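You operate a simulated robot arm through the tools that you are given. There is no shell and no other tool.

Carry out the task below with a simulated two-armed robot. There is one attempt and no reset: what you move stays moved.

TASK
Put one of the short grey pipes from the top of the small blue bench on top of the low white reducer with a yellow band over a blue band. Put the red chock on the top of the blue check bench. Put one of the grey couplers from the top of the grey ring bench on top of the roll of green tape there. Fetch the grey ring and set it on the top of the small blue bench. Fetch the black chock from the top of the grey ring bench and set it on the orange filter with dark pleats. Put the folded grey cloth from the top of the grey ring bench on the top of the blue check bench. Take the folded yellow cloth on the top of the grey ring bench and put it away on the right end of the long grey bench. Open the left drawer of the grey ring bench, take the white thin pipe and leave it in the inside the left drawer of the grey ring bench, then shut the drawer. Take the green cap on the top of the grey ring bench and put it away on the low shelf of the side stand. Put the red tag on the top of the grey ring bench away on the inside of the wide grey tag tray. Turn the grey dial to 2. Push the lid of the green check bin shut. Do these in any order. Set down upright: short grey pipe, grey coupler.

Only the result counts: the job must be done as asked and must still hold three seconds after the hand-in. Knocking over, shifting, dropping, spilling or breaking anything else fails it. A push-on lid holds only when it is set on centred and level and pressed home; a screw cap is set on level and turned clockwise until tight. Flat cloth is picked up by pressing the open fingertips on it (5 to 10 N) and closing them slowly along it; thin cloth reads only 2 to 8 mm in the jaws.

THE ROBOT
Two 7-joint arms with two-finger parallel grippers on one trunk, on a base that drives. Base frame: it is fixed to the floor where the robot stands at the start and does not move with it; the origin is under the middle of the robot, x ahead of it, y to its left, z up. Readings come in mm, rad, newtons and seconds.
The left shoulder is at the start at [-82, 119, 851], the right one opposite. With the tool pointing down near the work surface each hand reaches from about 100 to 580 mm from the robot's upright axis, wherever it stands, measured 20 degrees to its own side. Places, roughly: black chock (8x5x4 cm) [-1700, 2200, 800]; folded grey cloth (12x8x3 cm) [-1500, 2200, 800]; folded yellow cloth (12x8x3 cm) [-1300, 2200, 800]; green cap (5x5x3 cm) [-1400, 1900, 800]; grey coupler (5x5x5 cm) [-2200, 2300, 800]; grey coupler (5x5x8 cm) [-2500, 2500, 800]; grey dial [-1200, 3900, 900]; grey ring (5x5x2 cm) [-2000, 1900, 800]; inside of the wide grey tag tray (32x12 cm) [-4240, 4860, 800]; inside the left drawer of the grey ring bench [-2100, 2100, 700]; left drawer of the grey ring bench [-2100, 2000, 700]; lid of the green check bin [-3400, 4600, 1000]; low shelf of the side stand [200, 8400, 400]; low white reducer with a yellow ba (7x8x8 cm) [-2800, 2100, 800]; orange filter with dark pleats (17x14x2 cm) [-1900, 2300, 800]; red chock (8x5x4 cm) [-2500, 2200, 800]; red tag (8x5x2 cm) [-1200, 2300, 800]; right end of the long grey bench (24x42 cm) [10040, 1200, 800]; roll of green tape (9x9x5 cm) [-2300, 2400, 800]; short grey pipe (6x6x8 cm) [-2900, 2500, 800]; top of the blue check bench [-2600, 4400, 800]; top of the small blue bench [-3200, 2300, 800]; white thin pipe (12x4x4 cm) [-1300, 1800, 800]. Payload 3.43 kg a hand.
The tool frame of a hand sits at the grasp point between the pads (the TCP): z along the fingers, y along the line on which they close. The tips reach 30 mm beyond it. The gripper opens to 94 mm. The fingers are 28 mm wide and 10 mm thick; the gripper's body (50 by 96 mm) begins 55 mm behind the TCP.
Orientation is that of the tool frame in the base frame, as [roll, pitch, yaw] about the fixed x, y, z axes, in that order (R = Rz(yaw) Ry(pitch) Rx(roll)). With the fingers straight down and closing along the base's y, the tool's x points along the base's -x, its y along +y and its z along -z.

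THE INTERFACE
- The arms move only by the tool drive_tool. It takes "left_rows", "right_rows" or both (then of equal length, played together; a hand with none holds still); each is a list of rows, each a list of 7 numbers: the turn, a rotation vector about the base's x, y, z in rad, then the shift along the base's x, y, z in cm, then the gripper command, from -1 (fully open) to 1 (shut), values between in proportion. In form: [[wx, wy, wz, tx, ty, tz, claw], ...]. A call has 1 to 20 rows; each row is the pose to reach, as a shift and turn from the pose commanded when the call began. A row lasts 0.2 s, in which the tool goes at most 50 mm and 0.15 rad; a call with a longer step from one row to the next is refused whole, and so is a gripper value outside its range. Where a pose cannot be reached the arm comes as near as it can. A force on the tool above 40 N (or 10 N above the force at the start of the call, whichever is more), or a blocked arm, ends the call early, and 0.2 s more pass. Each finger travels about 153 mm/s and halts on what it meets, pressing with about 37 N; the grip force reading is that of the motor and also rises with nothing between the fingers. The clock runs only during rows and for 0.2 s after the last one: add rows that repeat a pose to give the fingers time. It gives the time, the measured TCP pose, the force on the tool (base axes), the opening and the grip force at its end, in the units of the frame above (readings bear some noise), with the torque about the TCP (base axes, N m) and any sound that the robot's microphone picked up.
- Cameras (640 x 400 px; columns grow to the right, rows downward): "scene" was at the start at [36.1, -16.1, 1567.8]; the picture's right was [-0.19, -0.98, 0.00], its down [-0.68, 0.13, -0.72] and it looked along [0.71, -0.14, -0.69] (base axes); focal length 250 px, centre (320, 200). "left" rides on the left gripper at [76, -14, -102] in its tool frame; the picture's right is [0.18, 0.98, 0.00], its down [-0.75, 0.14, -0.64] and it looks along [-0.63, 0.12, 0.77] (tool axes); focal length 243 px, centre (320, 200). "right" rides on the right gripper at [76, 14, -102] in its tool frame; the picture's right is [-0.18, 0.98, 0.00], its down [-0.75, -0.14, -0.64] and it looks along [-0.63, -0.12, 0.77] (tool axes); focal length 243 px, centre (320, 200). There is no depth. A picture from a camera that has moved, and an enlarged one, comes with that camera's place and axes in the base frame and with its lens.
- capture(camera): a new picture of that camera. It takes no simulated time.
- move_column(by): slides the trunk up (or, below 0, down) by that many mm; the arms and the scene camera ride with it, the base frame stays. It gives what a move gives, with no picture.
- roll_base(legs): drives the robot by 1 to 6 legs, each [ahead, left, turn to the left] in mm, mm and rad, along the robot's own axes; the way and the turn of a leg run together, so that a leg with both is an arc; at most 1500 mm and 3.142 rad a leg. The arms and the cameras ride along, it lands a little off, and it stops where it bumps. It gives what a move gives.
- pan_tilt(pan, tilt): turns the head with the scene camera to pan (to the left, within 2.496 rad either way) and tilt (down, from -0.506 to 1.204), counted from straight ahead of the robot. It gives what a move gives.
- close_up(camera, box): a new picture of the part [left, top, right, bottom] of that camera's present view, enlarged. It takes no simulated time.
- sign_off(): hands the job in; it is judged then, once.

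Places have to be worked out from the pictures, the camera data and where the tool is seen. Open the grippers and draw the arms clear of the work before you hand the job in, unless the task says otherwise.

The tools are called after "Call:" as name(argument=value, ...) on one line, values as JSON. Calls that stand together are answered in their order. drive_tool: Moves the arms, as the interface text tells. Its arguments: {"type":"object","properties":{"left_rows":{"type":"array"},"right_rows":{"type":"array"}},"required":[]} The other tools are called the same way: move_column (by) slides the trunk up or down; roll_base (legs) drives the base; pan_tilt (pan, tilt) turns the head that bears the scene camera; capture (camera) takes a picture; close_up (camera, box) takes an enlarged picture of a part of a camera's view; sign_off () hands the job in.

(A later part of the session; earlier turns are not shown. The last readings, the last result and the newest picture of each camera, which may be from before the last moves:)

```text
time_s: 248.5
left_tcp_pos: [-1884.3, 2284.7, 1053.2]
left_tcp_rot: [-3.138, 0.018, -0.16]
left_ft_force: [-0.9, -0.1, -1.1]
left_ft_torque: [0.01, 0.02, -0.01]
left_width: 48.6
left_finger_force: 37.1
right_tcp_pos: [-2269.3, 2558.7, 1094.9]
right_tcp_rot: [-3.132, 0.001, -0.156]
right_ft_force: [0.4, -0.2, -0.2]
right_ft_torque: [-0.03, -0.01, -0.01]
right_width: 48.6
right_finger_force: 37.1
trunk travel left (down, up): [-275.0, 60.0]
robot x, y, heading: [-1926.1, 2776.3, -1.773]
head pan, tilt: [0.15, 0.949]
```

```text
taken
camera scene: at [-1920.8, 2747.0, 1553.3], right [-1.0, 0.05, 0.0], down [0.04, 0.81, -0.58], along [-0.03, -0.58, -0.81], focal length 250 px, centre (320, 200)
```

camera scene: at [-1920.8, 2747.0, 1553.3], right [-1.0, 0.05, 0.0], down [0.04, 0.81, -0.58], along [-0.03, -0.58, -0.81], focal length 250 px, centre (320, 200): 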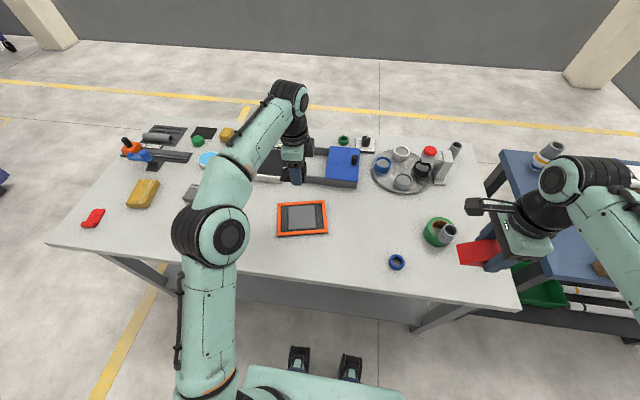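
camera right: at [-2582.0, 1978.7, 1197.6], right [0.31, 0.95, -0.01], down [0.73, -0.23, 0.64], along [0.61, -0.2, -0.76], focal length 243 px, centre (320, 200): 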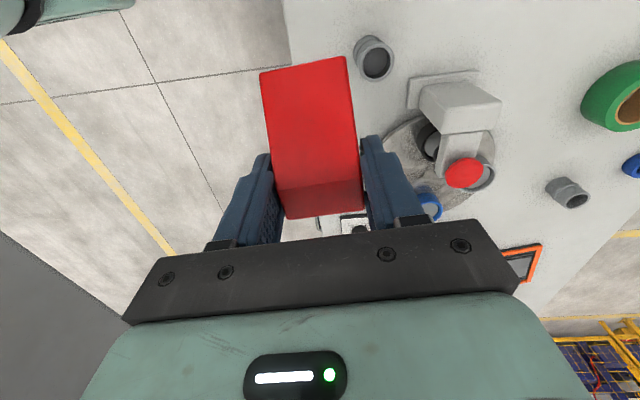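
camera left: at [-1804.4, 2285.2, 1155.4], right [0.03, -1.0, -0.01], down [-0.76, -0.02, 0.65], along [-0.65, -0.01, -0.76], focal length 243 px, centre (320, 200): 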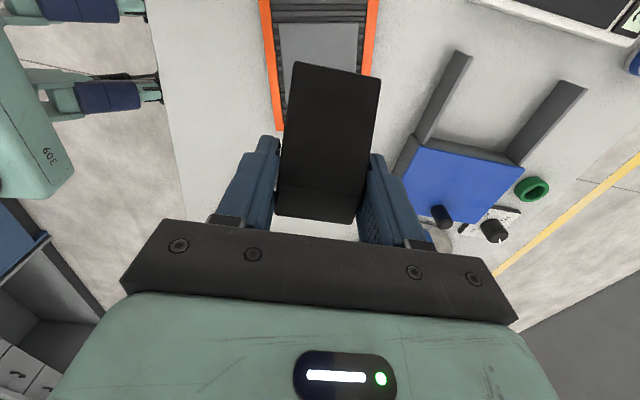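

The filter's centre measures (−1881, 2295). I set the hand so the chock's middle comes over it and lower.

Call:
drive_tool(left_rows=[[0, 0, 0, -0.7, 0.6, -3, 0.5], [0, 0, 0, -1.3, 1.2, -7, 0.5], [0, 0, 0, -1.3, 1.2, -11, 0.5], [0, 0, 0, -1.3, 1.2, -15, 0.5], [0, 0, 0, -1.3, 1.2, -17.5, 0.5], [0, 0, 0, -1.3, 1.2, -17.5, 0.5]])

Call:
capture(camera="left")

Call:
close_up(camera="scene", box=[250, 170, 370, 260])

```text
time_s: 249.9
left_tcp_pos: [-1900.1, 2296.5, 879.3]
left_tcp_rot: [-3.14, 0.019, -0.158]
left_ft_force: [0.1, -0.3, -0.3]
left_ft_torque: [-0.02, 0.0, 0.0]
left_width: 48.9
left_finger_force: 36.9
right_tcp_pos: [-2267.9, 2559.2, 1096.2]
right_tcp_rot: [-3.132, 0.001, -0.158]
right_ft_force: [0.1, -0.5, -0.4]
right_ft_torque: [-0.02, 0.01, 0.02]
right_width: 48.4
right_finger_force: 36.4
trunk travel left (down, up): [-275.0, 60.0]
robot x, y, heading: [-1925.5, 2772.7, -1.77]
head pan, tilt: [0.15, 0.949]
```

```text
taken
camera left: at [-1819.5, 2297.5, 981.2], right [0.03, -1.0, -0.01], down [-0.76, -0.02, 0.65], along [-0.65, -0.01, -0.76], focal length 243 px, centre (320, 200)
```

left: 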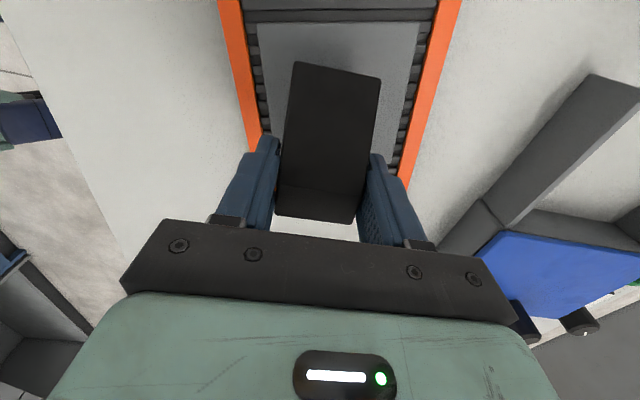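

```text
4.44 times, centred on (310, 215) of scene
camera zoom: at [-1920.6, 2747.1, 1553.4], right [-1.0, 0.05, 0.0], down [0.04, 0.81, -0.58], along [-0.03, -0.58, -0.81], focal length 1112 px, centre (364, 133)
```

zoom: 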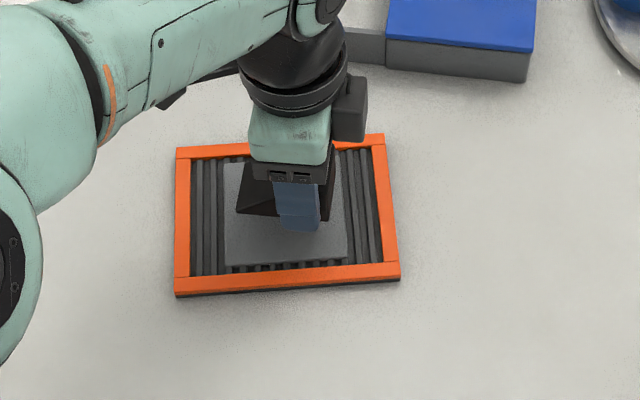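

Well centred over the filter. I lower in small steps to contact.

Call:
drive_tool(left_rows=[[0, 0, 0, 0, 0, -1, 0.5], [0, 0, 0, 0, 0, -1.8, 0.5], [0, 0, 0, 0, 0, -2.2, 0.5], [0, 0, 0, 0, 0, -2.5, 0.5], [0, 0, 0, 0, 0, -2.8, 0.5], [0, 0, 0, 0, 0, -3.1, 0.5], [0, 0, 0, 0, 0, -3.4, 0.5], [0, 0, 0, 0, 0, -3.7, 0.5]])

```text
time_s: 251.7
left_tcp_pos: [-1897.4, 2298.0, 846.3]
left_tcp_rot: [3.136, 0.017, -0.156]
left_ft_force: [4.7, 3.5, 31.3]
left_ft_torque: [0.36, -0.51, 0.04]
left_width: 48.9
left_finger_force: 36.8
right_tcp_pos: [-2268.0, 2561.3, 1097.6]
right_tcp_rot: [-3.135, 0.002, -0.157]
right_ft_force: [-0.1, 0.4, -1.5]
right_ft_torque: [0.01, 0.01, -0.03]
right_width: 48.8
right_finger_force: 36.6
trunk travel left (down, up): [-275.0, 60.0]
robot x, y, heading: [-1925.7, 2772.7, -1.768]
head pan, tilt: [0.15, 0.949]
```

Contact on the filter. I ease up 2 mm, open a little and rise.

Call:
drive_tool(left_rows=[[0, 0, 0, 0, 0, 0.3, 0.4], [0, 0, 0, 0, 0, 0.4, 0.1], [0, 0, 0, 0, 0, 0.4, -0.2], [0, 0, 0, 0, 0, 0.4, -0.35], [0, 0, 0, 0, 0, 0.4, -0.35], [0, 0, 0, 0, 0, 2, -0.35], [0, 0, 0, 0, 0, 5, -0.35], [0, 0, 0, 0, 0, 9, -0.35], [0, 0, 0, 0, 0, 13, -0.35], [0, 0, 0, 0, 0, 17, -0.6], [0, 0, 0, 0, 0, 20, -0.8]])

Call:
capture(camera="left")

Call:
close_up(camera="scene", box=[250, 170, 370, 260])

```text
time_s: 254.1
left_tcp_pos: [-1897.8, 2299.5, 1040.4]
left_tcp_rot: [-3.139, 0.017, -0.159]
left_ft_force: [0.6, 0.4, 0.5]
left_ft_torque: [0.0, -0.04, 0.01]
left_width: 84.4
left_finger_force: 0.0
right_tcp_pos: [-2268.4, 2558.1, 1097.1]
right_tcp_rot: [-3.131, 0.001, -0.158]
right_ft_force: [0.0, 1.5, -0.5]
right_ft_torque: [-0.01, -0.03, 0.01]
right_width: 48.4
right_finger_force: 36.9
trunk travel left (down, up): [-275.0, 60.0]
robot x, y, heading: [-1920.6, 2773.7, -1.772]
head pan, tilt: [0.15, 0.949]
```

```text
taken
camera left: at [-1817.7, 2299.2, 1141.7], right [0.03, -1.0, -0.01], down [-0.76, -0.02, 0.65], along [-0.65, -0.01, -0.76], focal length 243 px, centre (320, 200)
```

left: 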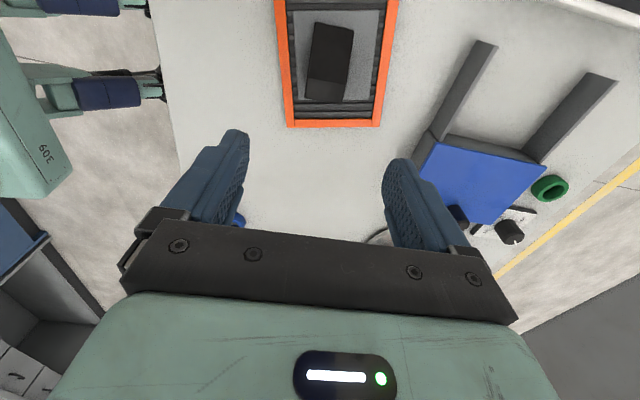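

```text
4.44 times, centred on (310, 215) of scene
camera zoom: at [-1920.6, 2747.1, 1553.3], right [-1.0, 0.05, 0.0], down [0.04, 0.81, -0.58], along [-0.03, -0.58, -0.81], focal length 1112 px, centre (364, 133)
```

zoom: 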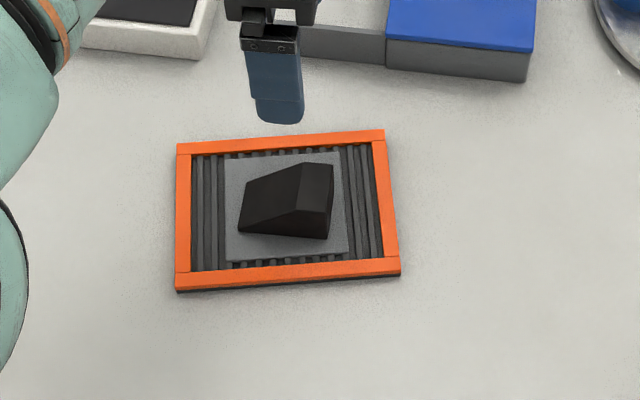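

The black chock rests on the filter. Next is the folded grey cloth at about (−1507, 2173), its long side at −0.31 rad; I strafe there.

Call:
roll_base(legs=[[0, 388, 0]])

Call:
capture(camera="left")

Call:
capture(camera="scene")

```text
time_s: 258.1
left_tcp_pos: [-1515.1, 2220.9, 1039.9]
left_tcp_rot: [-3.139, 0.017, -0.157]
left_ft_force: [-0.4, -0.4, 0.2]
left_ft_torque: [0.02, -0.04, 0.0]
left_width: 84.6
left_finger_force: 0.1
right_tcp_pos: [-1885.6, 2480.9, 1096.4]
right_tcp_rot: [-3.133, 0.0, -0.157]
right_ft_force: [0.1, 0.5, -1.9]
right_ft_torque: [-0.01, -0.01, -0.01]
right_width: 48.7
right_finger_force: 37.3
trunk travel left (down, up): [-275.0, 60.0]
robot x, y, heading: [-1541.4, 2698.3, -1.771]
head pan, tilt: [0.15, 0.949]
```

```text
taken
camera left: at [-1435.1, 2221.3, 1141.3], right [0.03, -1.0, -0.01], down [-0.76, -0.02, 0.65], along [-0.65, -0.01, -0.76], focal length 243 px, centre (320, 200)
```

left: 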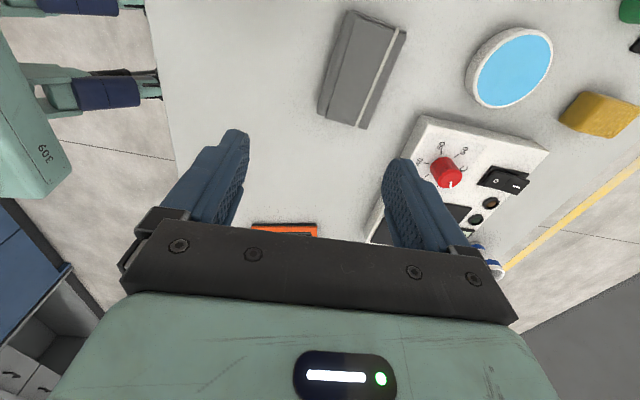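

```text
taken
camera scene: at [-1538.2, 2669.1, 1553.3], right [-1.0, 0.05, 0.0], down [0.04, 0.81, -0.58], along [-0.03, -0.58, -0.81], focal length 250 px, centre (320, 200)
```

scene: 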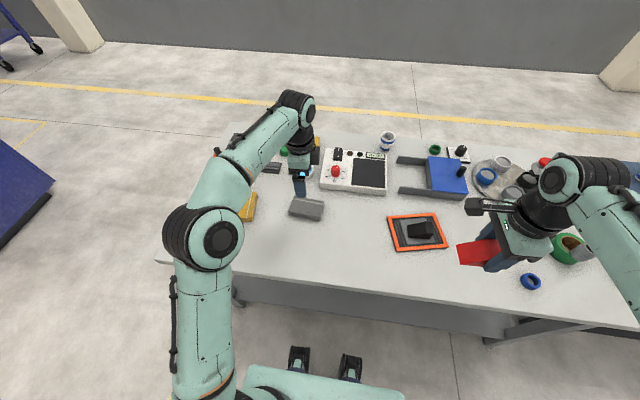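

The cloth's centre is at (−1503, 2174), long side about −0.26 rad. I align, open fully and lower over it.

Call:
drive_tool(left_rows=[[0, 0, -0.05, 0.6, -2.3, -3, -1], [0, 0, -0.1, 1.2, -4.7, -6, -1], [0, 0, -0.1, 1.2, -4.7, -10, -1], [0, 0, -0.1, 1.2, -4.7, -13, -1], [0, 0, -0.1, 1.2, -4.7, -13, -1]])

Call:
capture(camera="left")

```text
time_s: 259.3
left_tcp_pos: [-1503.1, 2174.1, 909.3]
left_tcp_rot: [-3.14, 0.018, -0.258]
left_ft_force: [0.2, -0.2, 0.1]
left_ft_torque: [0.04, -0.02, -0.02]
left_width: 94.0
left_finger_force: 0.0
right_tcp_pos: [-1885.6, 2480.6, 1096.1]
right_tcp_rot: [-3.133, 0.001, -0.158]
right_ft_force: [0.4, 0.1, 0.1]
right_ft_torque: [0.01, 0.0, -0.06]
right_width: 48.9
right_finger_force: 36.8
trunk travel left (down, up): [-275.0, 60.0]
robot x, y, heading: [-1541.0, 2698.0, -1.774]
head pan, tilt: [0.15, 0.949]
```

```text
taken
camera left: at [-1422.5, 2166.7, 1010.1], right [-0.07, -1.0, -0.01], down [-0.75, 0.05, 0.65], along [-0.65, 0.05, -0.76], focal length 243 px, centre (320, 200)
```

left: 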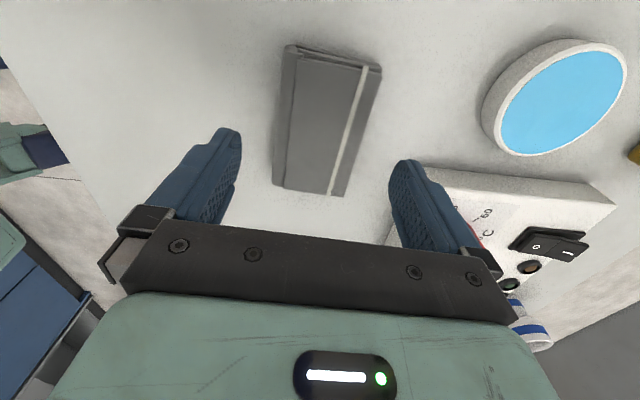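

Alignment is good apart from a slight rotation (−0.06 rad more) and 5 mm in y. I correct and lower so the tips are just above the bench.

Call:
drive_tool(left_rows=[[0, 0, -0.06, 0, -0.5, -2, -1], [0, 0, -0.06, 0, -0.5, -4, -1], [0, 0, -0.06, 0, -0.5, -6, -1], [0, 0, -0.06, 0, -0.5, -7.3, -1], [0, 0, -0.06, 0, -0.5, -7.3, -1]])

Call:
capture(camera="left")

```text
time_s: 260.5
left_tcp_pos: [-1502.5, 2167.9, 836.2]
left_tcp_rot: [-3.14, 0.016, -0.317]
left_ft_force: [0.5, 0.3, 1.5]
left_ft_torque: [0.03, 0.01, 0.03]
left_width: 93.8
left_finger_force: 0.0
right_tcp_pos: [-1885.2, 2480.7, 1096.3]
right_tcp_rot: [-3.132, 0.001, -0.158]
right_ft_force: [-0.4, 0.2, -0.4]
right_ft_torque: [-0.03, 0.04, 0.02]
right_width: 48.6
right_finger_force: 37.2
trunk travel left (down, up): [-275.0, 60.0]
robot x, y, heading: [-1543.4, 2700.4, -1.771]
head pan, tilt: [0.15, 0.949]
```

```text
taken
camera left: at [-1422.7, 2156.4, 938.0], right [-0.13, -0.99, -0.01], down [-0.75, 0.1, 0.65], along [-0.65, 0.09, -0.76], focal length 243 px, centre (320, 200)
```

left: 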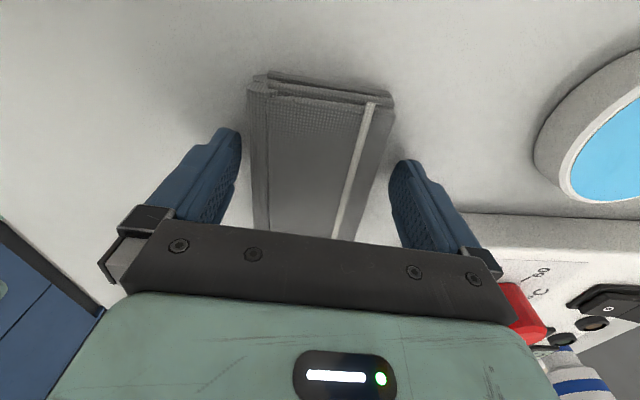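

The cloth stack lies between the fingers. I close slowly and read the width.

Call:
drive_tool(left_rows=[[0, 0, 0, 0, 0, 0, -0.85], [0, 0, 0, 0, 0, 0, -0.7], [0, 0, 0, 0, 0, 0, -0.55], [0, 0, 0, 0, 0, 0, -0.4], [0, 0, 0, 0, 0, 0, -0.25], [0, 0, 0, 0, 0, 0, -0.1], [0, 0, 0, 0, 0, 0, 0.0], [0, 0, 0, 0, 0, 0, 0.0]])

Call:
capture(camera="left")

```text
time_s: 262.3
left_tcp_pos: [-1501.6, 2169.2, 837.1]
left_tcp_rot: [-3.139, 0.017, -0.318]
left_ft_force: [0.0, 0.0, 0.9]
left_ft_torque: [-0.02, 0.04, 0.03]
left_width: 69.1
left_finger_force: 36.8
right_tcp_pos: [-1886.0, 2480.5, 1097.1]
right_tcp_rot: [-3.132, 0.002, -0.158]
right_ft_force: [-0.4, 0.0, -0.7]
right_ft_torque: [-0.05, 0.03, -0.02]
right_width: 48.6
right_finger_force: 36.9
trunk travel left (down, up): [-275.0, 60.0]
robot x, y, heading: [-1543.4, 2700.2, -1.776]
head pan, tilt: [0.15, 0.949]
```

```text
taken
camera left: at [-1422.7, 2156.3, 938.4], right [-0.13, -0.99, -0.01], down [-0.75, 0.1, 0.65], along [-0.65, 0.09, -0.76], focal length 243 px, centre (320, 200)
```

left: 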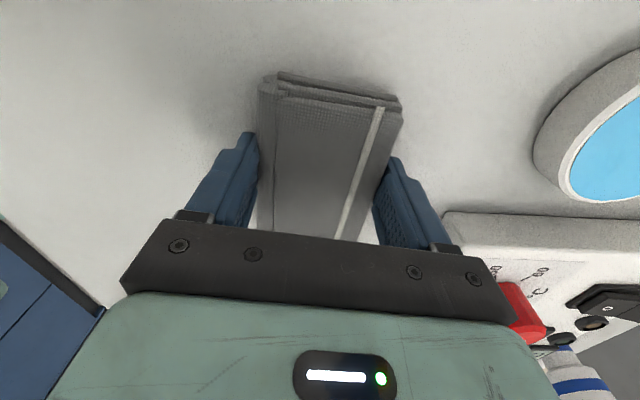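

Held at 69 mm like a firm pad. I lift it slowly and check.

Call:
drive_tool(left_rows=[[0, 0, 0, 0, 0, 0.5, 0.1], [0, 0, 0, 0, 0, 1.5, 0.1], [0, 0, 0, 0, 0, 3.5, 0.1], [0, 0, 0, 0, 0, 7, 0.1], [0, 0, 0, 0, 0, 11, 0.1], [0, 0, 0, 0, 0, 15, 0.1], [0, 0, 0, 0, 0, 19, 0.1], [0, 0, 0, 0, 2, 22, 0.1], [0, 0, 0, 1, 5, 24, 0.1], [0, 0, 0, 2, 8, 24, 0.1], [0, 0, 0, 2, 11, 24, 0.1]])

Call:
capture(camera="left")

Call:
capture(camera="scene")

```text
time_s: 264.7
left_tcp_pos: [-1481.1, 2280.1, 1075.8]
left_tcp_rot: [-3.141, 0.017, -0.318]
left_ft_force: [0.0, 0.1, -0.2]
left_ft_torque: [0.01, 0.02, 0.01]
left_width: 69.4
left_finger_force: 36.7
right_tcp_pos: [-1886.8, 2480.6, 1097.3]
right_tcp_rot: [-3.133, 0.003, -0.156]
right_ft_force: [0.1, 0.7, -0.7]
right_ft_torque: [0.01, 0.0, 0.03]
right_width: 48.6
right_finger_force: 37.1
trunk travel left (down, up): [-275.0, 60.0]
robot x, y, heading: [-1541.4, 2698.4, -1.771]
head pan, tilt: [0.15, 0.949]
```

```text
taken
camera left: at [-1402.0, 2267.2, 1178.0], right [-0.13, -0.99, -0.01], down [-0.75, 0.1, 0.65], along [-0.65, 0.09, -0.76], focal length 243 px, centre (320, 200)
```

left: 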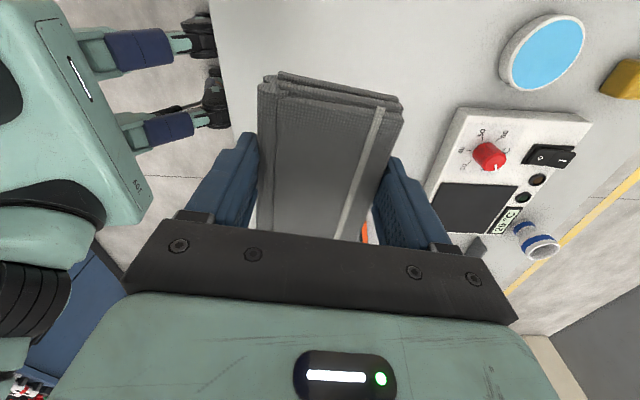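

```text
taken
camera scene: at [-1538.3, 2670.1, 1553.3], right [-1.0, 0.05, 0.0], down [0.04, 0.81, -0.58], along [-0.03, -0.58, -0.81], focal length 250 px, centre (320, 200)
```

scene: 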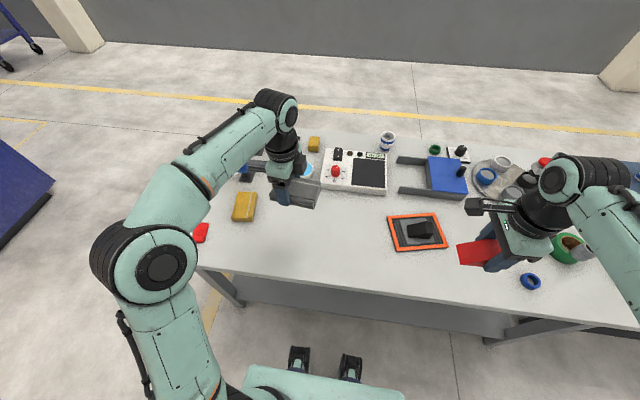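

The grey cloth is in the left hand, the red chock in the right. I back off, turn round and drive to the blue check bench, then look at its top.

Call:
roll_base(legs=[[-330, 0, 0], [0, 0, -3.11], [0, 1000, 0]])

Call:
pan_tilt(pan=0.1, tilt=0.6)

Call:
capture(camera="scene")

```text
time_s: 283.1
left_tcp_pos: [-2567.9, 3621.4, 1076.7]
left_tcp_rot: [-3.139, 0.019, 2.857]
left_ft_force: [0.3, 0.6, 0.1]
left_ft_torque: [-0.01, -0.03, 0.02]
left_width: 68.9
left_finger_force: 36.4
right_tcp_pos: [-2157.0, 3432.0, 1096.6]
right_tcp_rot: [-3.134, 0.001, 3.017]
right_ft_force: [0.3, -0.3, -1.4]
right_ft_torque: [0.01, 0.0, 0.01]
right_width: 48.8
right_finger_force: 36.8
trunk travel left (down, up): [-275.0, 60.0]
robot x, y, heading: [-2494.5, 3199.8, 1.402]
head pan, tilt: [0.15, 0.949]
```

```text
time_s: 283.9
left_tcp_pos: [-2568.9, 3621.4, 1076.6]
left_tcp_rot: [-3.138, 0.018, 2.856]
left_ft_force: [0.2, 0.5, -1.3]
left_ft_torque: [0.01, -0.01, 0.05]
left_width: 68.9
left_finger_force: 37.5
right_tcp_pos: [-2157.1, 3432.7, 1095.6]
right_tcp_rot: [-3.134, 0.003, 3.016]
right_ft_force: [0.1, -0.8, -0.4]
right_ft_torque: [0.0, -0.04, -0.01]
right_width: 49.0
right_finger_force: 37.0
trunk travel left (down, up): [-275.0, 60.0]
robot x, y, heading: [-2494.8, 3202.5, 1.411]
head pan, tilt: [0.099, 0.6]
```

```text
taken
camera scene: at [-2495.1, 3246.7, 1581.7], right [1.0, -0.07, 0.0], down [-0.04, -0.56, -0.82], along [0.06, 0.82, -0.57], focal length 250 px, centre (320, 200)
```

scene: 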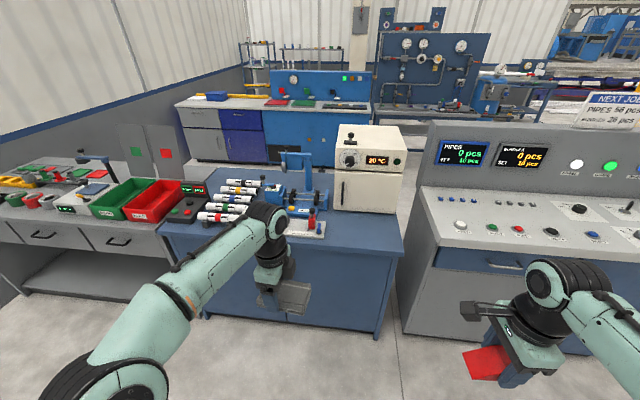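

Call:
close_up(camera="scene", box=[150, 140, 410, 300])

Call:
close_up(camera="scene", box=[0, 120, 220, 260])

Call:
close_up(camera="scene", box=[420, 100, 640, 260])

```text
2.46 times, centred on (280, 220) of scene
camera zoom: at [-2495.1, 3246.7, 1581.7], right [1.0, -0.07, 0.0], down [-0.04, -0.56, -0.82], along [0.06, 0.82, -0.57], focal length 616 px, centre (418, 151)
```

zoom: 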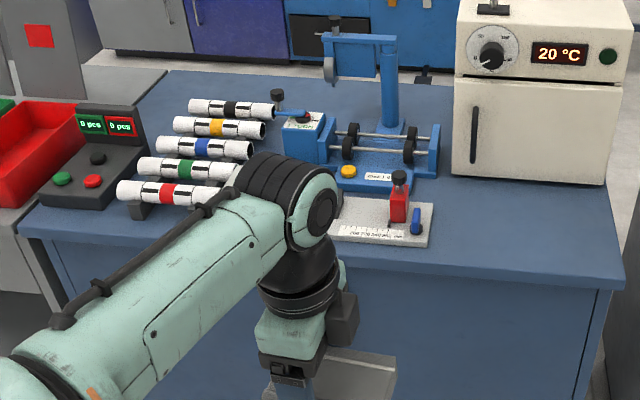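

```text
2.86 times, centred on (110, 190) of scene
camera zoom: at [-2495.1, 3246.7, 1581.7], right [1.0, -0.07, 0.0], down [-0.04, -0.56, -0.82], along [0.06, 0.82, -0.57], focal length 715 px, centre (920, 229)
```

zoom: 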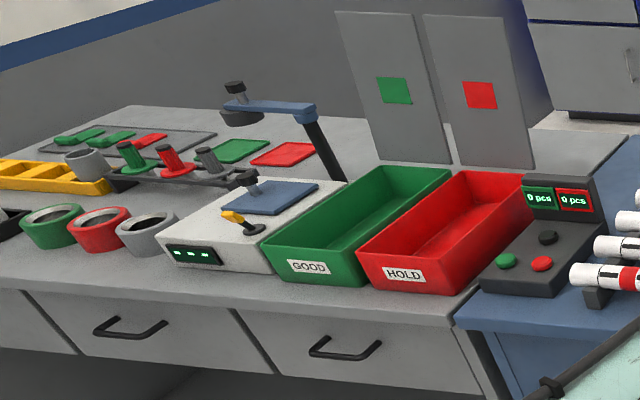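

```text
2.50 times, centred on (530, 180) of scene
camera zoom: at [-2495.1, 3246.7, 1581.7], right [1.0, -0.07, 0.0], down [-0.04, -0.56, -0.82], along [0.06, 0.82, -0.57], focal length 625 px, centre (-205, 250)
```

zoom: 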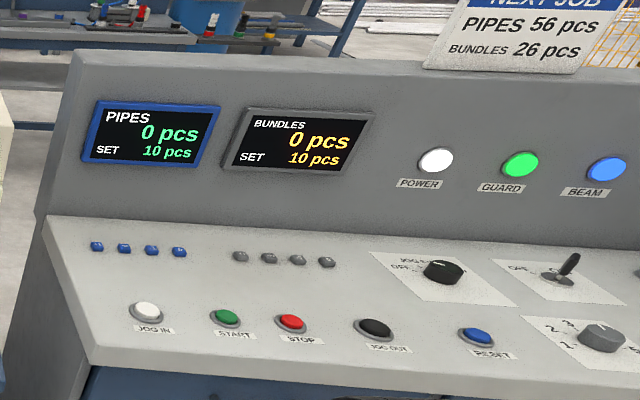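

The check bench has a free area at its right front (x −2380 to −2060, y 3990 to 4210). I drive up to it.

Call:
roll_base(legs=[[0, 0, -0.04], [480, -103, 0]])

Call:
pan_tilt(pan=0.0, tilt=0.95)

Call:
capture(camera="scene")

Call:
capture(camera="left")

Call:
capture(camera="right")

```text
time_s: 287.2
left_tcp_pos: [-2350.9, 4059.8, 1076.8]
left_tcp_rot: [-3.137, 0.017, 2.814]
left_ft_force: [0.0, -0.4, -0.9]
left_ft_torque: [-0.01, -0.01, 0.02]
left_width: 69.0
left_finger_force: 36.9
right_tcp_pos: [-1948.8, 3853.9, 1094.9]
right_tcp_rot: [-3.133, 0.002, 2.973]
right_ft_force: [-0.1, -0.4, -1.5]
right_ft_torque: [-0.01, -0.01, 0.01]
right_width: 48.6
right_finger_force: 37.3
trunk travel left (down, up): [-275.0, 60.0]
robot x, y, heading: [-2289.4, 3640.5, 1.356]
head pan, tilt: [0.099, 0.6]
```

```text
time_s: 288.0
left_tcp_pos: [-2353.1, 4059.4, 1076.8]
left_tcp_rot: [-3.139, 0.018, 2.813]
left_ft_force: [-0.5, 0.3, -1.2]
left_ft_torque: [0.02, 0.04, -0.02]
left_width: 68.8
left_finger_force: 36.6
right_tcp_pos: [-1949.9, 3853.8, 1096.8]
right_tcp_rot: [-3.133, 0.002, 2.973]
right_ft_force: [-0.3, 0.2, -1.6]
right_ft_torque: [-0.03, -0.02, 0.03]
right_width: 48.7
right_finger_force: 37.5
trunk travel left (down, up): [-275.0, 60.0]
robot x, y, heading: [-2295.1, 3638.6, 1.362]
head pan, tilt: [0.0, 0.949]
```

```text
taken
camera scene: at [-2289.6, 3666.4, 1553.4], right [0.98, -0.21, 0.0], down [-0.17, -0.79, -0.58], along [0.12, 0.57, -0.81], focal length 250 px, centre (320, 200)
```

scene: 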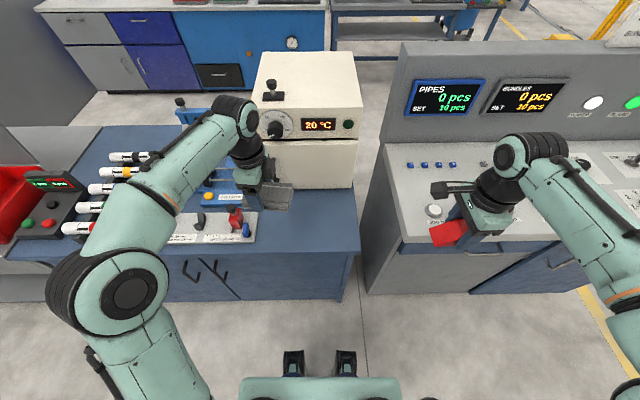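

```text
taken
camera left: at [-2429.6, 4070.8, 1177.8], right [0.14, 0.99, -0.01], down [0.75, -0.1, 0.65], along [0.65, -0.1, -0.76], focal length 243 px, centre (320, 200)
```

left: 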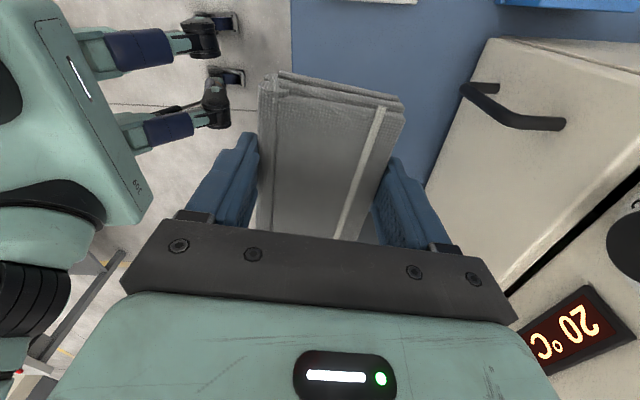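

```text
taken
camera right: at [-2022.8, 3882.1, 1197.6], right [0.35, 0.94, -0.01], down [0.72, -0.26, 0.64], along [0.6, -0.23, -0.76], focal length 243 px, centre (320, 200)
```

right: 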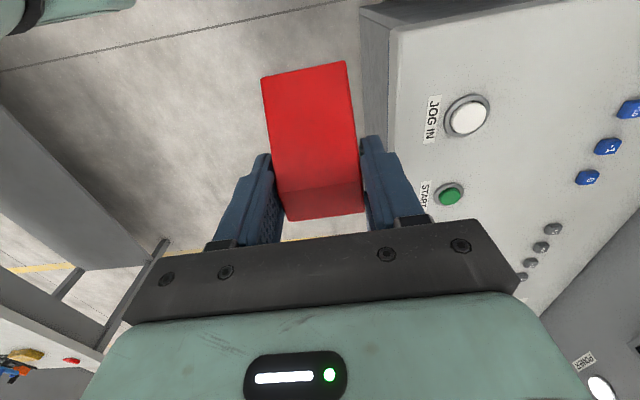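

The free area is confirmed (right front corner at about (−2103, 3970), gauge plate ends at x −2418). I lower the cloth at (−2315, 4109).

Call:
drive_tool(left_rows=[[0, 0, 0, 2, 2.5, -2, 0.1], [0, 0, 0, 3.8, 5, -5, 0.1], [0, 0, 0, 3.8, 5, -9, 0.1], [0, 0, 0, 3.8, 5, -13, 0.1], [0, 0, 0, 3.8, 5, -17, 0.1], [0, 0, 0, 3.8, 5, -20, 0.1], [0, 0, 0, 3.8, 5, -20, 0.1]])

Call:
capture(camera="left")

Call:
capture(camera="scene")

```text
time_s: 289.6
left_tcp_pos: [-2313.9, 4110.9, 874.9]
left_tcp_rot: [-3.14, 0.016, 2.812]
left_ft_force: [-0.3, 0.0, -1.5]
left_ft_torque: [0.04, 0.02, -0.05]
left_width: 68.7
left_finger_force: 37.0
right_tcp_pos: [-1949.8, 3852.8, 1096.5]
right_tcp_rot: [-3.133, 0.002, 2.974]
right_ft_force: [-0.4, -1.1, -0.5]
right_ft_torque: [0.0, 0.0, 0.0]
right_width: 48.7
right_finger_force: 37.3
trunk travel left (down, up): [-275.0, 60.0]
robot x, y, heading: [-2294.4, 3637.0, 1.353]
head pan, tilt: [0.0, 0.949]
```

```text
taken
camera left: at [-2391.7, 4121.3, 976.6], right [0.14, 0.99, -0.01], down [0.75, -0.1, 0.65], along [0.65, -0.1, -0.76], focal length 243 px, centre (320, 200)
```

left: 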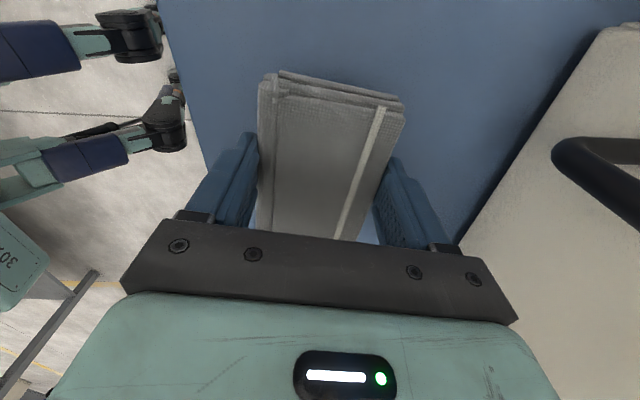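

```text
taken
camera scene: at [-2289.5, 3666.3, 1553.4], right [0.98, -0.21, 0.0], down [-0.17, -0.8, -0.58], along [0.12, 0.57, -0.81], focal length 250 px, centre (320, 200)
```

scene: 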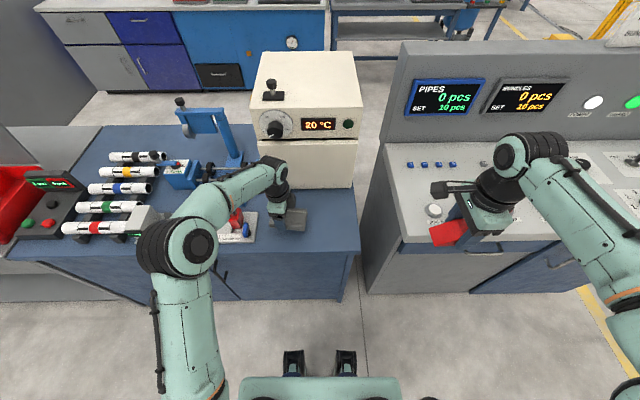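

Clear of the oven and the front edge. I lower to the bench top and release.

Call:
drive_tool(left_rows=[[0, 0, 0, 0, 0, -1.5, 0.1], [0, 0, 0, 0, 0, -2.8, 0.1], [0, 0, 0, 0, 0, -3.3, 0.1], [0, 0, 0, 0, 0, -3.7, 0.1], [0, 0, 0, 0, 0, -4.0, 0.1], [0, 0, 0, 0, 0, -4.3, 0.1]])

```text
time_s: 291.0
left_tcp_pos: [-2313.7, 4110.3, 836.1]
left_tcp_rot: [3.137, 0.017, 2.816]
left_ft_force: [-4.4, -1.6, 24.9]
left_ft_torque: [-0.82, -0.15, -0.15]
left_width: 68.9
left_finger_force: 37.3
right_tcp_pos: [-1950.3, 3853.2, 1097.4]
right_tcp_rot: [-3.135, 0.003, 2.974]
right_ft_force: [-0.1, 0.5, -1.0]
right_ft_torque: [0.01, 0.02, -0.02]
right_width: 48.7
right_finger_force: 36.9
trunk travel left (down, up): [-275.0, 60.0]
robot x, y, heading: [-2295.3, 3637.5, 1.357]
head pan, tilt: [0.0, 0.949]
```

Contact at z 800. I open and rise, then bring the left hand back out of the way.

Call:
drive_tool(left_rows=[[0, 0, 0, 0, 0, 0.3, -0.2], [0, 0, 0, 0, 0, 0.3, -0.5], [0, 0, 0, 0, 0, 0.3, -0.8], [0, 0, 0, 0, 0, 0.3, -0.8], [0, 0, 0, 0, 0, 2, -0.8], [0, 0, 0, 0, 0, 5, -0.8], [0, 0, 0, 0, 0, 9, -0.8], [0, 0, 0, 0, 0, 13, -0.8], [0, 0, 0, 0, 0, 17, -0.8], [0, 0, 0, 0, 0, 21, -0.8], [0, 0, 0, -2, -4, 22, -0.8], [0, 0, 0, -5, -8, 22, -0.8], [0, 0, 0, -8, -12, 22, -0.8]])

Call:
capture(camera="scene")

```text
time_s: 293.8
left_tcp_pos: [-2392.0, 3989.2, 1052.6]
left_tcp_rot: [-3.14, 0.018, 2.815]
left_ft_force: [-0.2, -0.3, 0.7]
left_ft_torque: [0.0, -0.01, 0.01]
left_width: 84.6
left_finger_force: 0.0
right_tcp_pos: [-1948.7, 3852.6, 1096.3]
right_tcp_rot: [-3.134, 0.001, 2.973]
right_ft_force: [0.0, 0.7, -1.4]
right_ft_torque: [-0.01, 0.04, 0.01]
right_width: 48.6
right_finger_force: 36.7
trunk travel left (down, up): [-275.0, 60.0]
robot x, y, heading: [-2294.3, 3640.2, 1.366]
head pan, tilt: [0.0, 0.949]
```

```text
taken
camera scene: at [-2290.3, 3665.0, 1553.3], right [0.98, -0.21, 0.0], down [-0.17, -0.79, -0.58], along [0.12, 0.57, -0.81], focal length 250 px, centre (320, 200)
```

scene: 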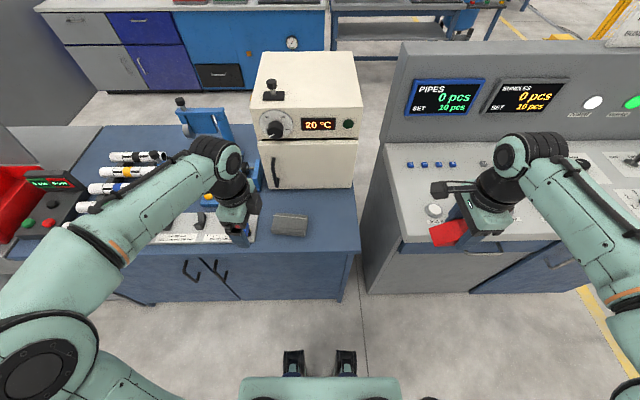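

The cloth lies on the check bench. Now the right hand brings the red chock to (−2175, 4070), right of it.

Call:
drive_tool(right_rows=[[0, 0, 0, -3, 3, 0, 0.5], [0, 0, 0, -6, 6, 0, 0.5], [0, 0, 0, -9, 9, 0, 0.5], [0, 0, 0, -12, 12, 0, 0.5], [0, 0, 0, -15, 15, 0, 0.5], [0, 0, 0, -18, 18, -2, 0.5], [0, 0, 0, -21, 21.4, -4, 0.5], [0, 0, 0, -21, 21.4, -8, 0.5], [0, 0, 0, -21, 21.4, -12, 0.5], [0, 0, 0, -21, 21.4, -16, 0.5], [0, 0, 0, -21, 21.4, -20, 0.5], [0, 0, 0, -21, 21.4, -20, 0.5]])

Call:
capture(camera="right")

Call:
capture(camera="scene")

```text
time_s: 296.4
left_tcp_pos: [-2390.9, 3991.5, 1053.3]
left_tcp_rot: [-3.14, 0.019, 2.813]
left_ft_force: [-0.4, 0.3, -0.5]
left_ft_torque: [-0.02, 0.01, 0.0]
left_width: 84.7
left_finger_force: 0.1
right_tcp_pos: [-2156.5, 4068.0, 892.8]
right_tcp_rot: [-3.133, 0.0, 2.976]
right_ft_force: [0.0, -1.0, -1.1]
right_ft_torque: [-0.01, 0.02, -0.01]
right_width: 48.8
right_finger_force: 37.2
trunk travel left (down, up): [-275.0, 60.0]
robot x, y, heading: [-2295.2, 3639.0, 1.361]
head pan, tilt: [0.0, 0.949]
```

```text
taken
camera right: at [-2231.0, 4096.6, 994.1], right [0.35, 0.94, -0.01], down [0.72, -0.26, 0.64], along [0.6, -0.23, -0.77], focal length 243 px, centre (320, 200)
```

right: 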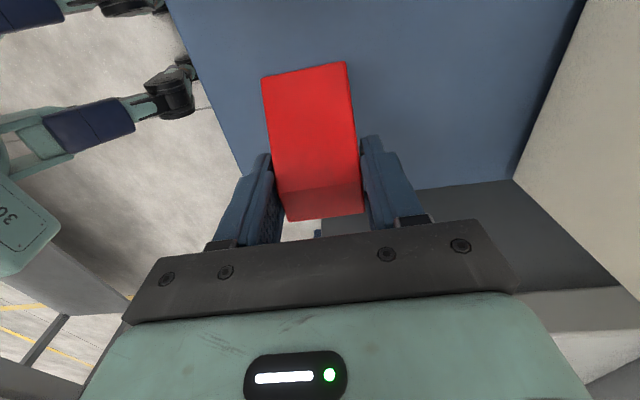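

```text
taken
camera scene: at [-2289.5, 3666.2, 1553.4], right [0.98, -0.21, 0.0], down [-0.17, -0.8, -0.58], along [0.12, 0.57, -0.81], focal length 250 px, centre (320, 200)
```

scene: 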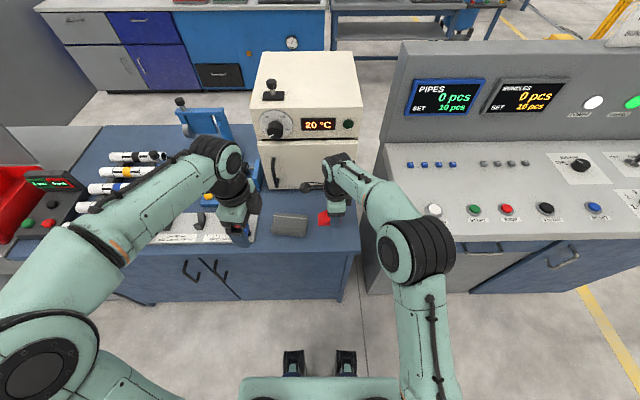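

The chock is over the bench top with margin to the edges. I lower to contact.

Call:
drive_tool(right_rows=[[0, 0, 0, -0.5, 0, -2, 0.5], [0, 0, 0, -0.5, 0, -4, 0.5], [0, 0, 0, -0.5, 0, -5, 0.5], [0, 0, 0, -0.5, 0, -5.5, 0.5], [0, 0, 0, -0.5, 0, -5.9, 0.5], [0, 0, 0, -0.5, 0, -6.2, 0.5]])

```text
time_s: 297.8
left_tcp_pos: [-2390.7, 3991.5, 1052.0]
left_tcp_rot: [-3.14, 0.017, 2.814]
left_ft_force: [0.8, -0.5, 0.5]
left_ft_torque: [-0.04, 0.0, -0.01]
left_width: 84.6
left_finger_force: 0.2
right_tcp_pos: [-2164.0, 4068.5, 836.3]
right_tcp_rot: [-3.134, -0.001, 2.975]
right_ft_force: [1.2, 0.2, 4.5]
right_ft_torque: [0.13, 0.27, 0.04]
right_width: 48.5
right_finger_force: 37.3
trunk travel left (down, up): [-275.0, 60.0]
robot x, y, heading: [-2295.6, 3637.2, 1.361]
head pan, tilt: [0.0, 0.949]
```

It touches down. I open a little, rise and draw the right hand back.

Call:
drive_tool(right_rows=[[0, 0, 0, 0, 0, -0.1, 0.2], [0, 0, 0, 0, 0, 0, -0.1], [0, 0, 0, 0, 0, 0, -0.35], [0, 0, 0, 0, 0, 0, -0.35], [0, 0, 0, 0, 0, 2, -0.35], [0, 0, 0, 0, 0, 5, -0.35], [0, 0, 0, 0, 0, 9, -0.35], [0, 0, 0, 0, 0, 13, -0.35], [0, 0, 0, 0, 0, 17, -0.35], [0, 0, 0, 0, 0, 21, -0.35], [0, 0, 0, 3, -3, 23, -0.35], [0, 0, 0, 6, -6, 24, -0.35], [0, 0, 0, 9, -9, 25, -0.35], [0, 0, 0, 12, -12, 25, -0.35], [0, 0, 0, 14, -15, 25, -0.35]])

Call:
capture(camera="scene")

Call:
close_up(camera="scene", box=[220, 180, 380, 270])

```text
time_s: 301.0
left_tcp_pos: [-2390.2, 3989.9, 1052.4]
left_tcp_rot: [-3.14, 0.019, 2.812]
left_ft_force: [0.0, -0.4, -0.2]
left_ft_torque: [-0.05, 0.02, -0.01]
left_width: 84.8
left_finger_force: 0.1
right_tcp_pos: [-2023.9, 3915.9, 1082.2]
right_tcp_rot: [-3.133, 0.002, 2.975]
right_ft_force: [0.4, 0.0, 0.4]
right_ft_torque: [0.02, 0.02, -0.01]
right_width: 63.3
right_finger_force: 0.0
trunk travel left (down, up): [-275.0, 60.0]
robot x, y, heading: [-2295.6, 3640.9, 1.357]
head pan, tilt: [0.0, 0.949]
```

```text
taken
camera scene: at [-2289.1, 3665.3, 1553.3], right [0.98, -0.21, 0.0], down [-0.17, -0.79, -0.58], along [0.12, 0.57, -0.81], focal length 250 px, centre (320, 200)
```

scene: 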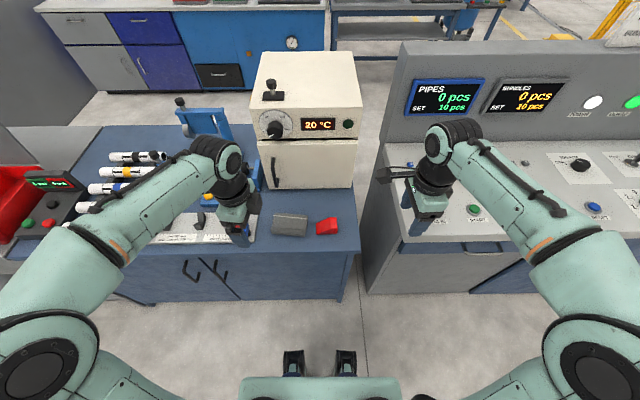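

```text
4.00 times, centred on (300, 225) of scene
camera zoom: at [-2289.1, 3665.3, 1553.3], right [0.98, -0.21, 0.0], down [-0.17, -0.79, -0.58], along [0.12, 0.57, -0.81], focal length 1001 px, centre (400, 100)
```

zoom: 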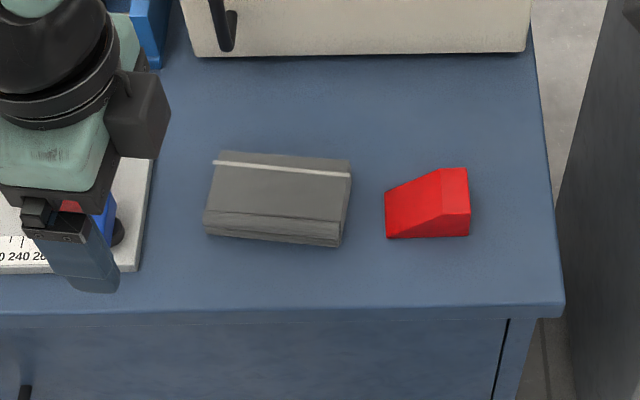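

Both items rest on the check bench. Next the grey dial on the console: I back off a little, strafe right to stand before it, and look closely.

Call:
roll_base(legs=[[-120, 0, 0.03], [0, -970, 0], [60, 0, 0]])

Call:
pan_tilt(pan=-0.2, tilt=0.8)

Call:
capture(camera="scene")

Call:
capture(camera="right")

```text
time_s: 311.4
left_tcp_pos: [-1444.6, 3748.2, 1052.5]
left_tcp_rot: [-3.138, 0.018, 2.831]
left_ft_force: [-0.1, 0.5, -0.2]
left_ft_torque: [0.01, 0.0, 0.0]
left_width: 84.4
left_finger_force: 0.1
right_tcp_pos: [-1076.0, 3680.3, 1081.8]
right_tcp_rot: [-3.131, 0.001, 2.99]
right_ft_force: [0.6, 0.4, 0.1]
right_ft_torque: [-0.05, 0.01, 0.03]
right_width: 63.4
right_finger_force: 0.1
trunk travel left (down, up): [-275.0, 60.0]
robot x, y, heading: [-1342.0, 3396.3, 1.378]
head pan, tilt: [0.0, 0.949]
```

```text
time_s: 312.1
left_tcp_pos: [-1444.2, 3747.2, 1052.5]
left_tcp_rot: [-3.139, 0.015, 2.831]
left_ft_force: [-0.8, -0.2, 0.2]
left_ft_torque: [0.01, 0.04, 0.0]
left_width: 84.8
left_finger_force: 0.1
right_tcp_pos: [-1077.1, 3679.4, 1082.2]
right_tcp_rot: [-3.133, 0.002, 2.99]
right_ft_force: [1.1, 0.2, -0.1]
right_ft_torque: [0.01, 0.03, 0.0]
right_width: 63.4
right_finger_force: 0.0
trunk travel left (down, up): [-275.0, 60.0]
robot x, y, heading: [-1346.3, 3395.2, 1.379]
head pan, tilt: [-0.201, 0.799]
```

```text
taken
camera scene: at [-1321.4, 3427.9, 1564.9], right [0.92, -0.38, 0.0], down [-0.28, -0.66, -0.7], along [0.27, 0.64, -0.72], focal length 250 px, centre (320, 200)
```

scene: 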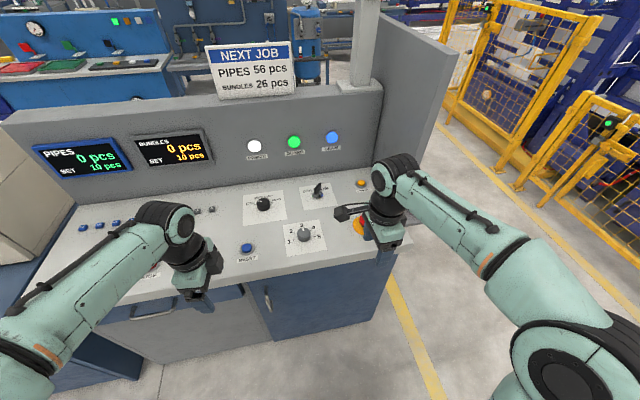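

```text
taken
camera right: at [-1150.1, 3706.8, 1182.9], right [0.33, 0.94, -0.01], down [0.72, -0.25, 0.64], along [0.61, -0.22, -0.76], focal length 243 px, centre (320, 200)
```

right: 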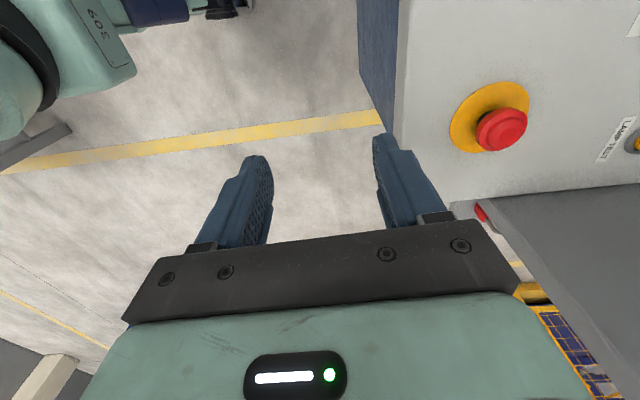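

Call:
close_up(camera="scene", box=[270, 210, 350, 260])

Call:
close_up(camera="scene", box=[230, 170, 390, 290])

```text
8.00 times, centred on (310, 235) of scene
camera zoom: at [-1321.4, 3427.9, 1564.9], right [0.92, -0.38, 0.0], down [-0.28, -0.66, -0.7], along [0.27, 0.64, -0.72], focal length 2001 px, centre (400, -80)
```

zoom: 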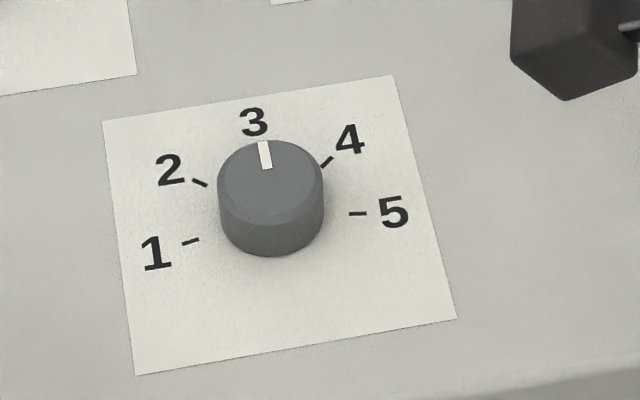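

```text
3.33 times, centred on (310, 230) of scene
camera zoom: at [-1321.4, 3427.9, 1564.9], right [0.92, -0.38, 0.0], down [-0.28, -0.66, -0.7], along [0.27, 0.64, -0.72], focal length 834 px, centre (353, 100)
```

zoom: 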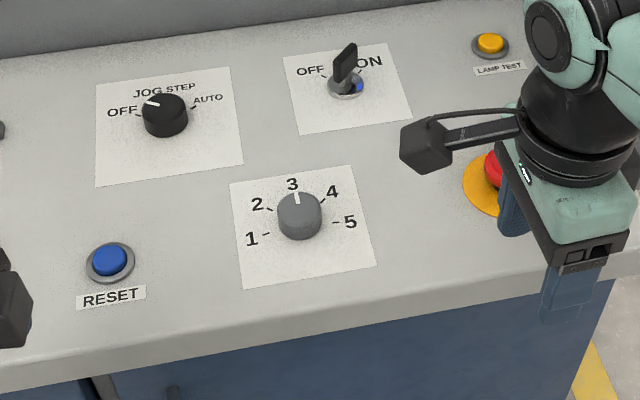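

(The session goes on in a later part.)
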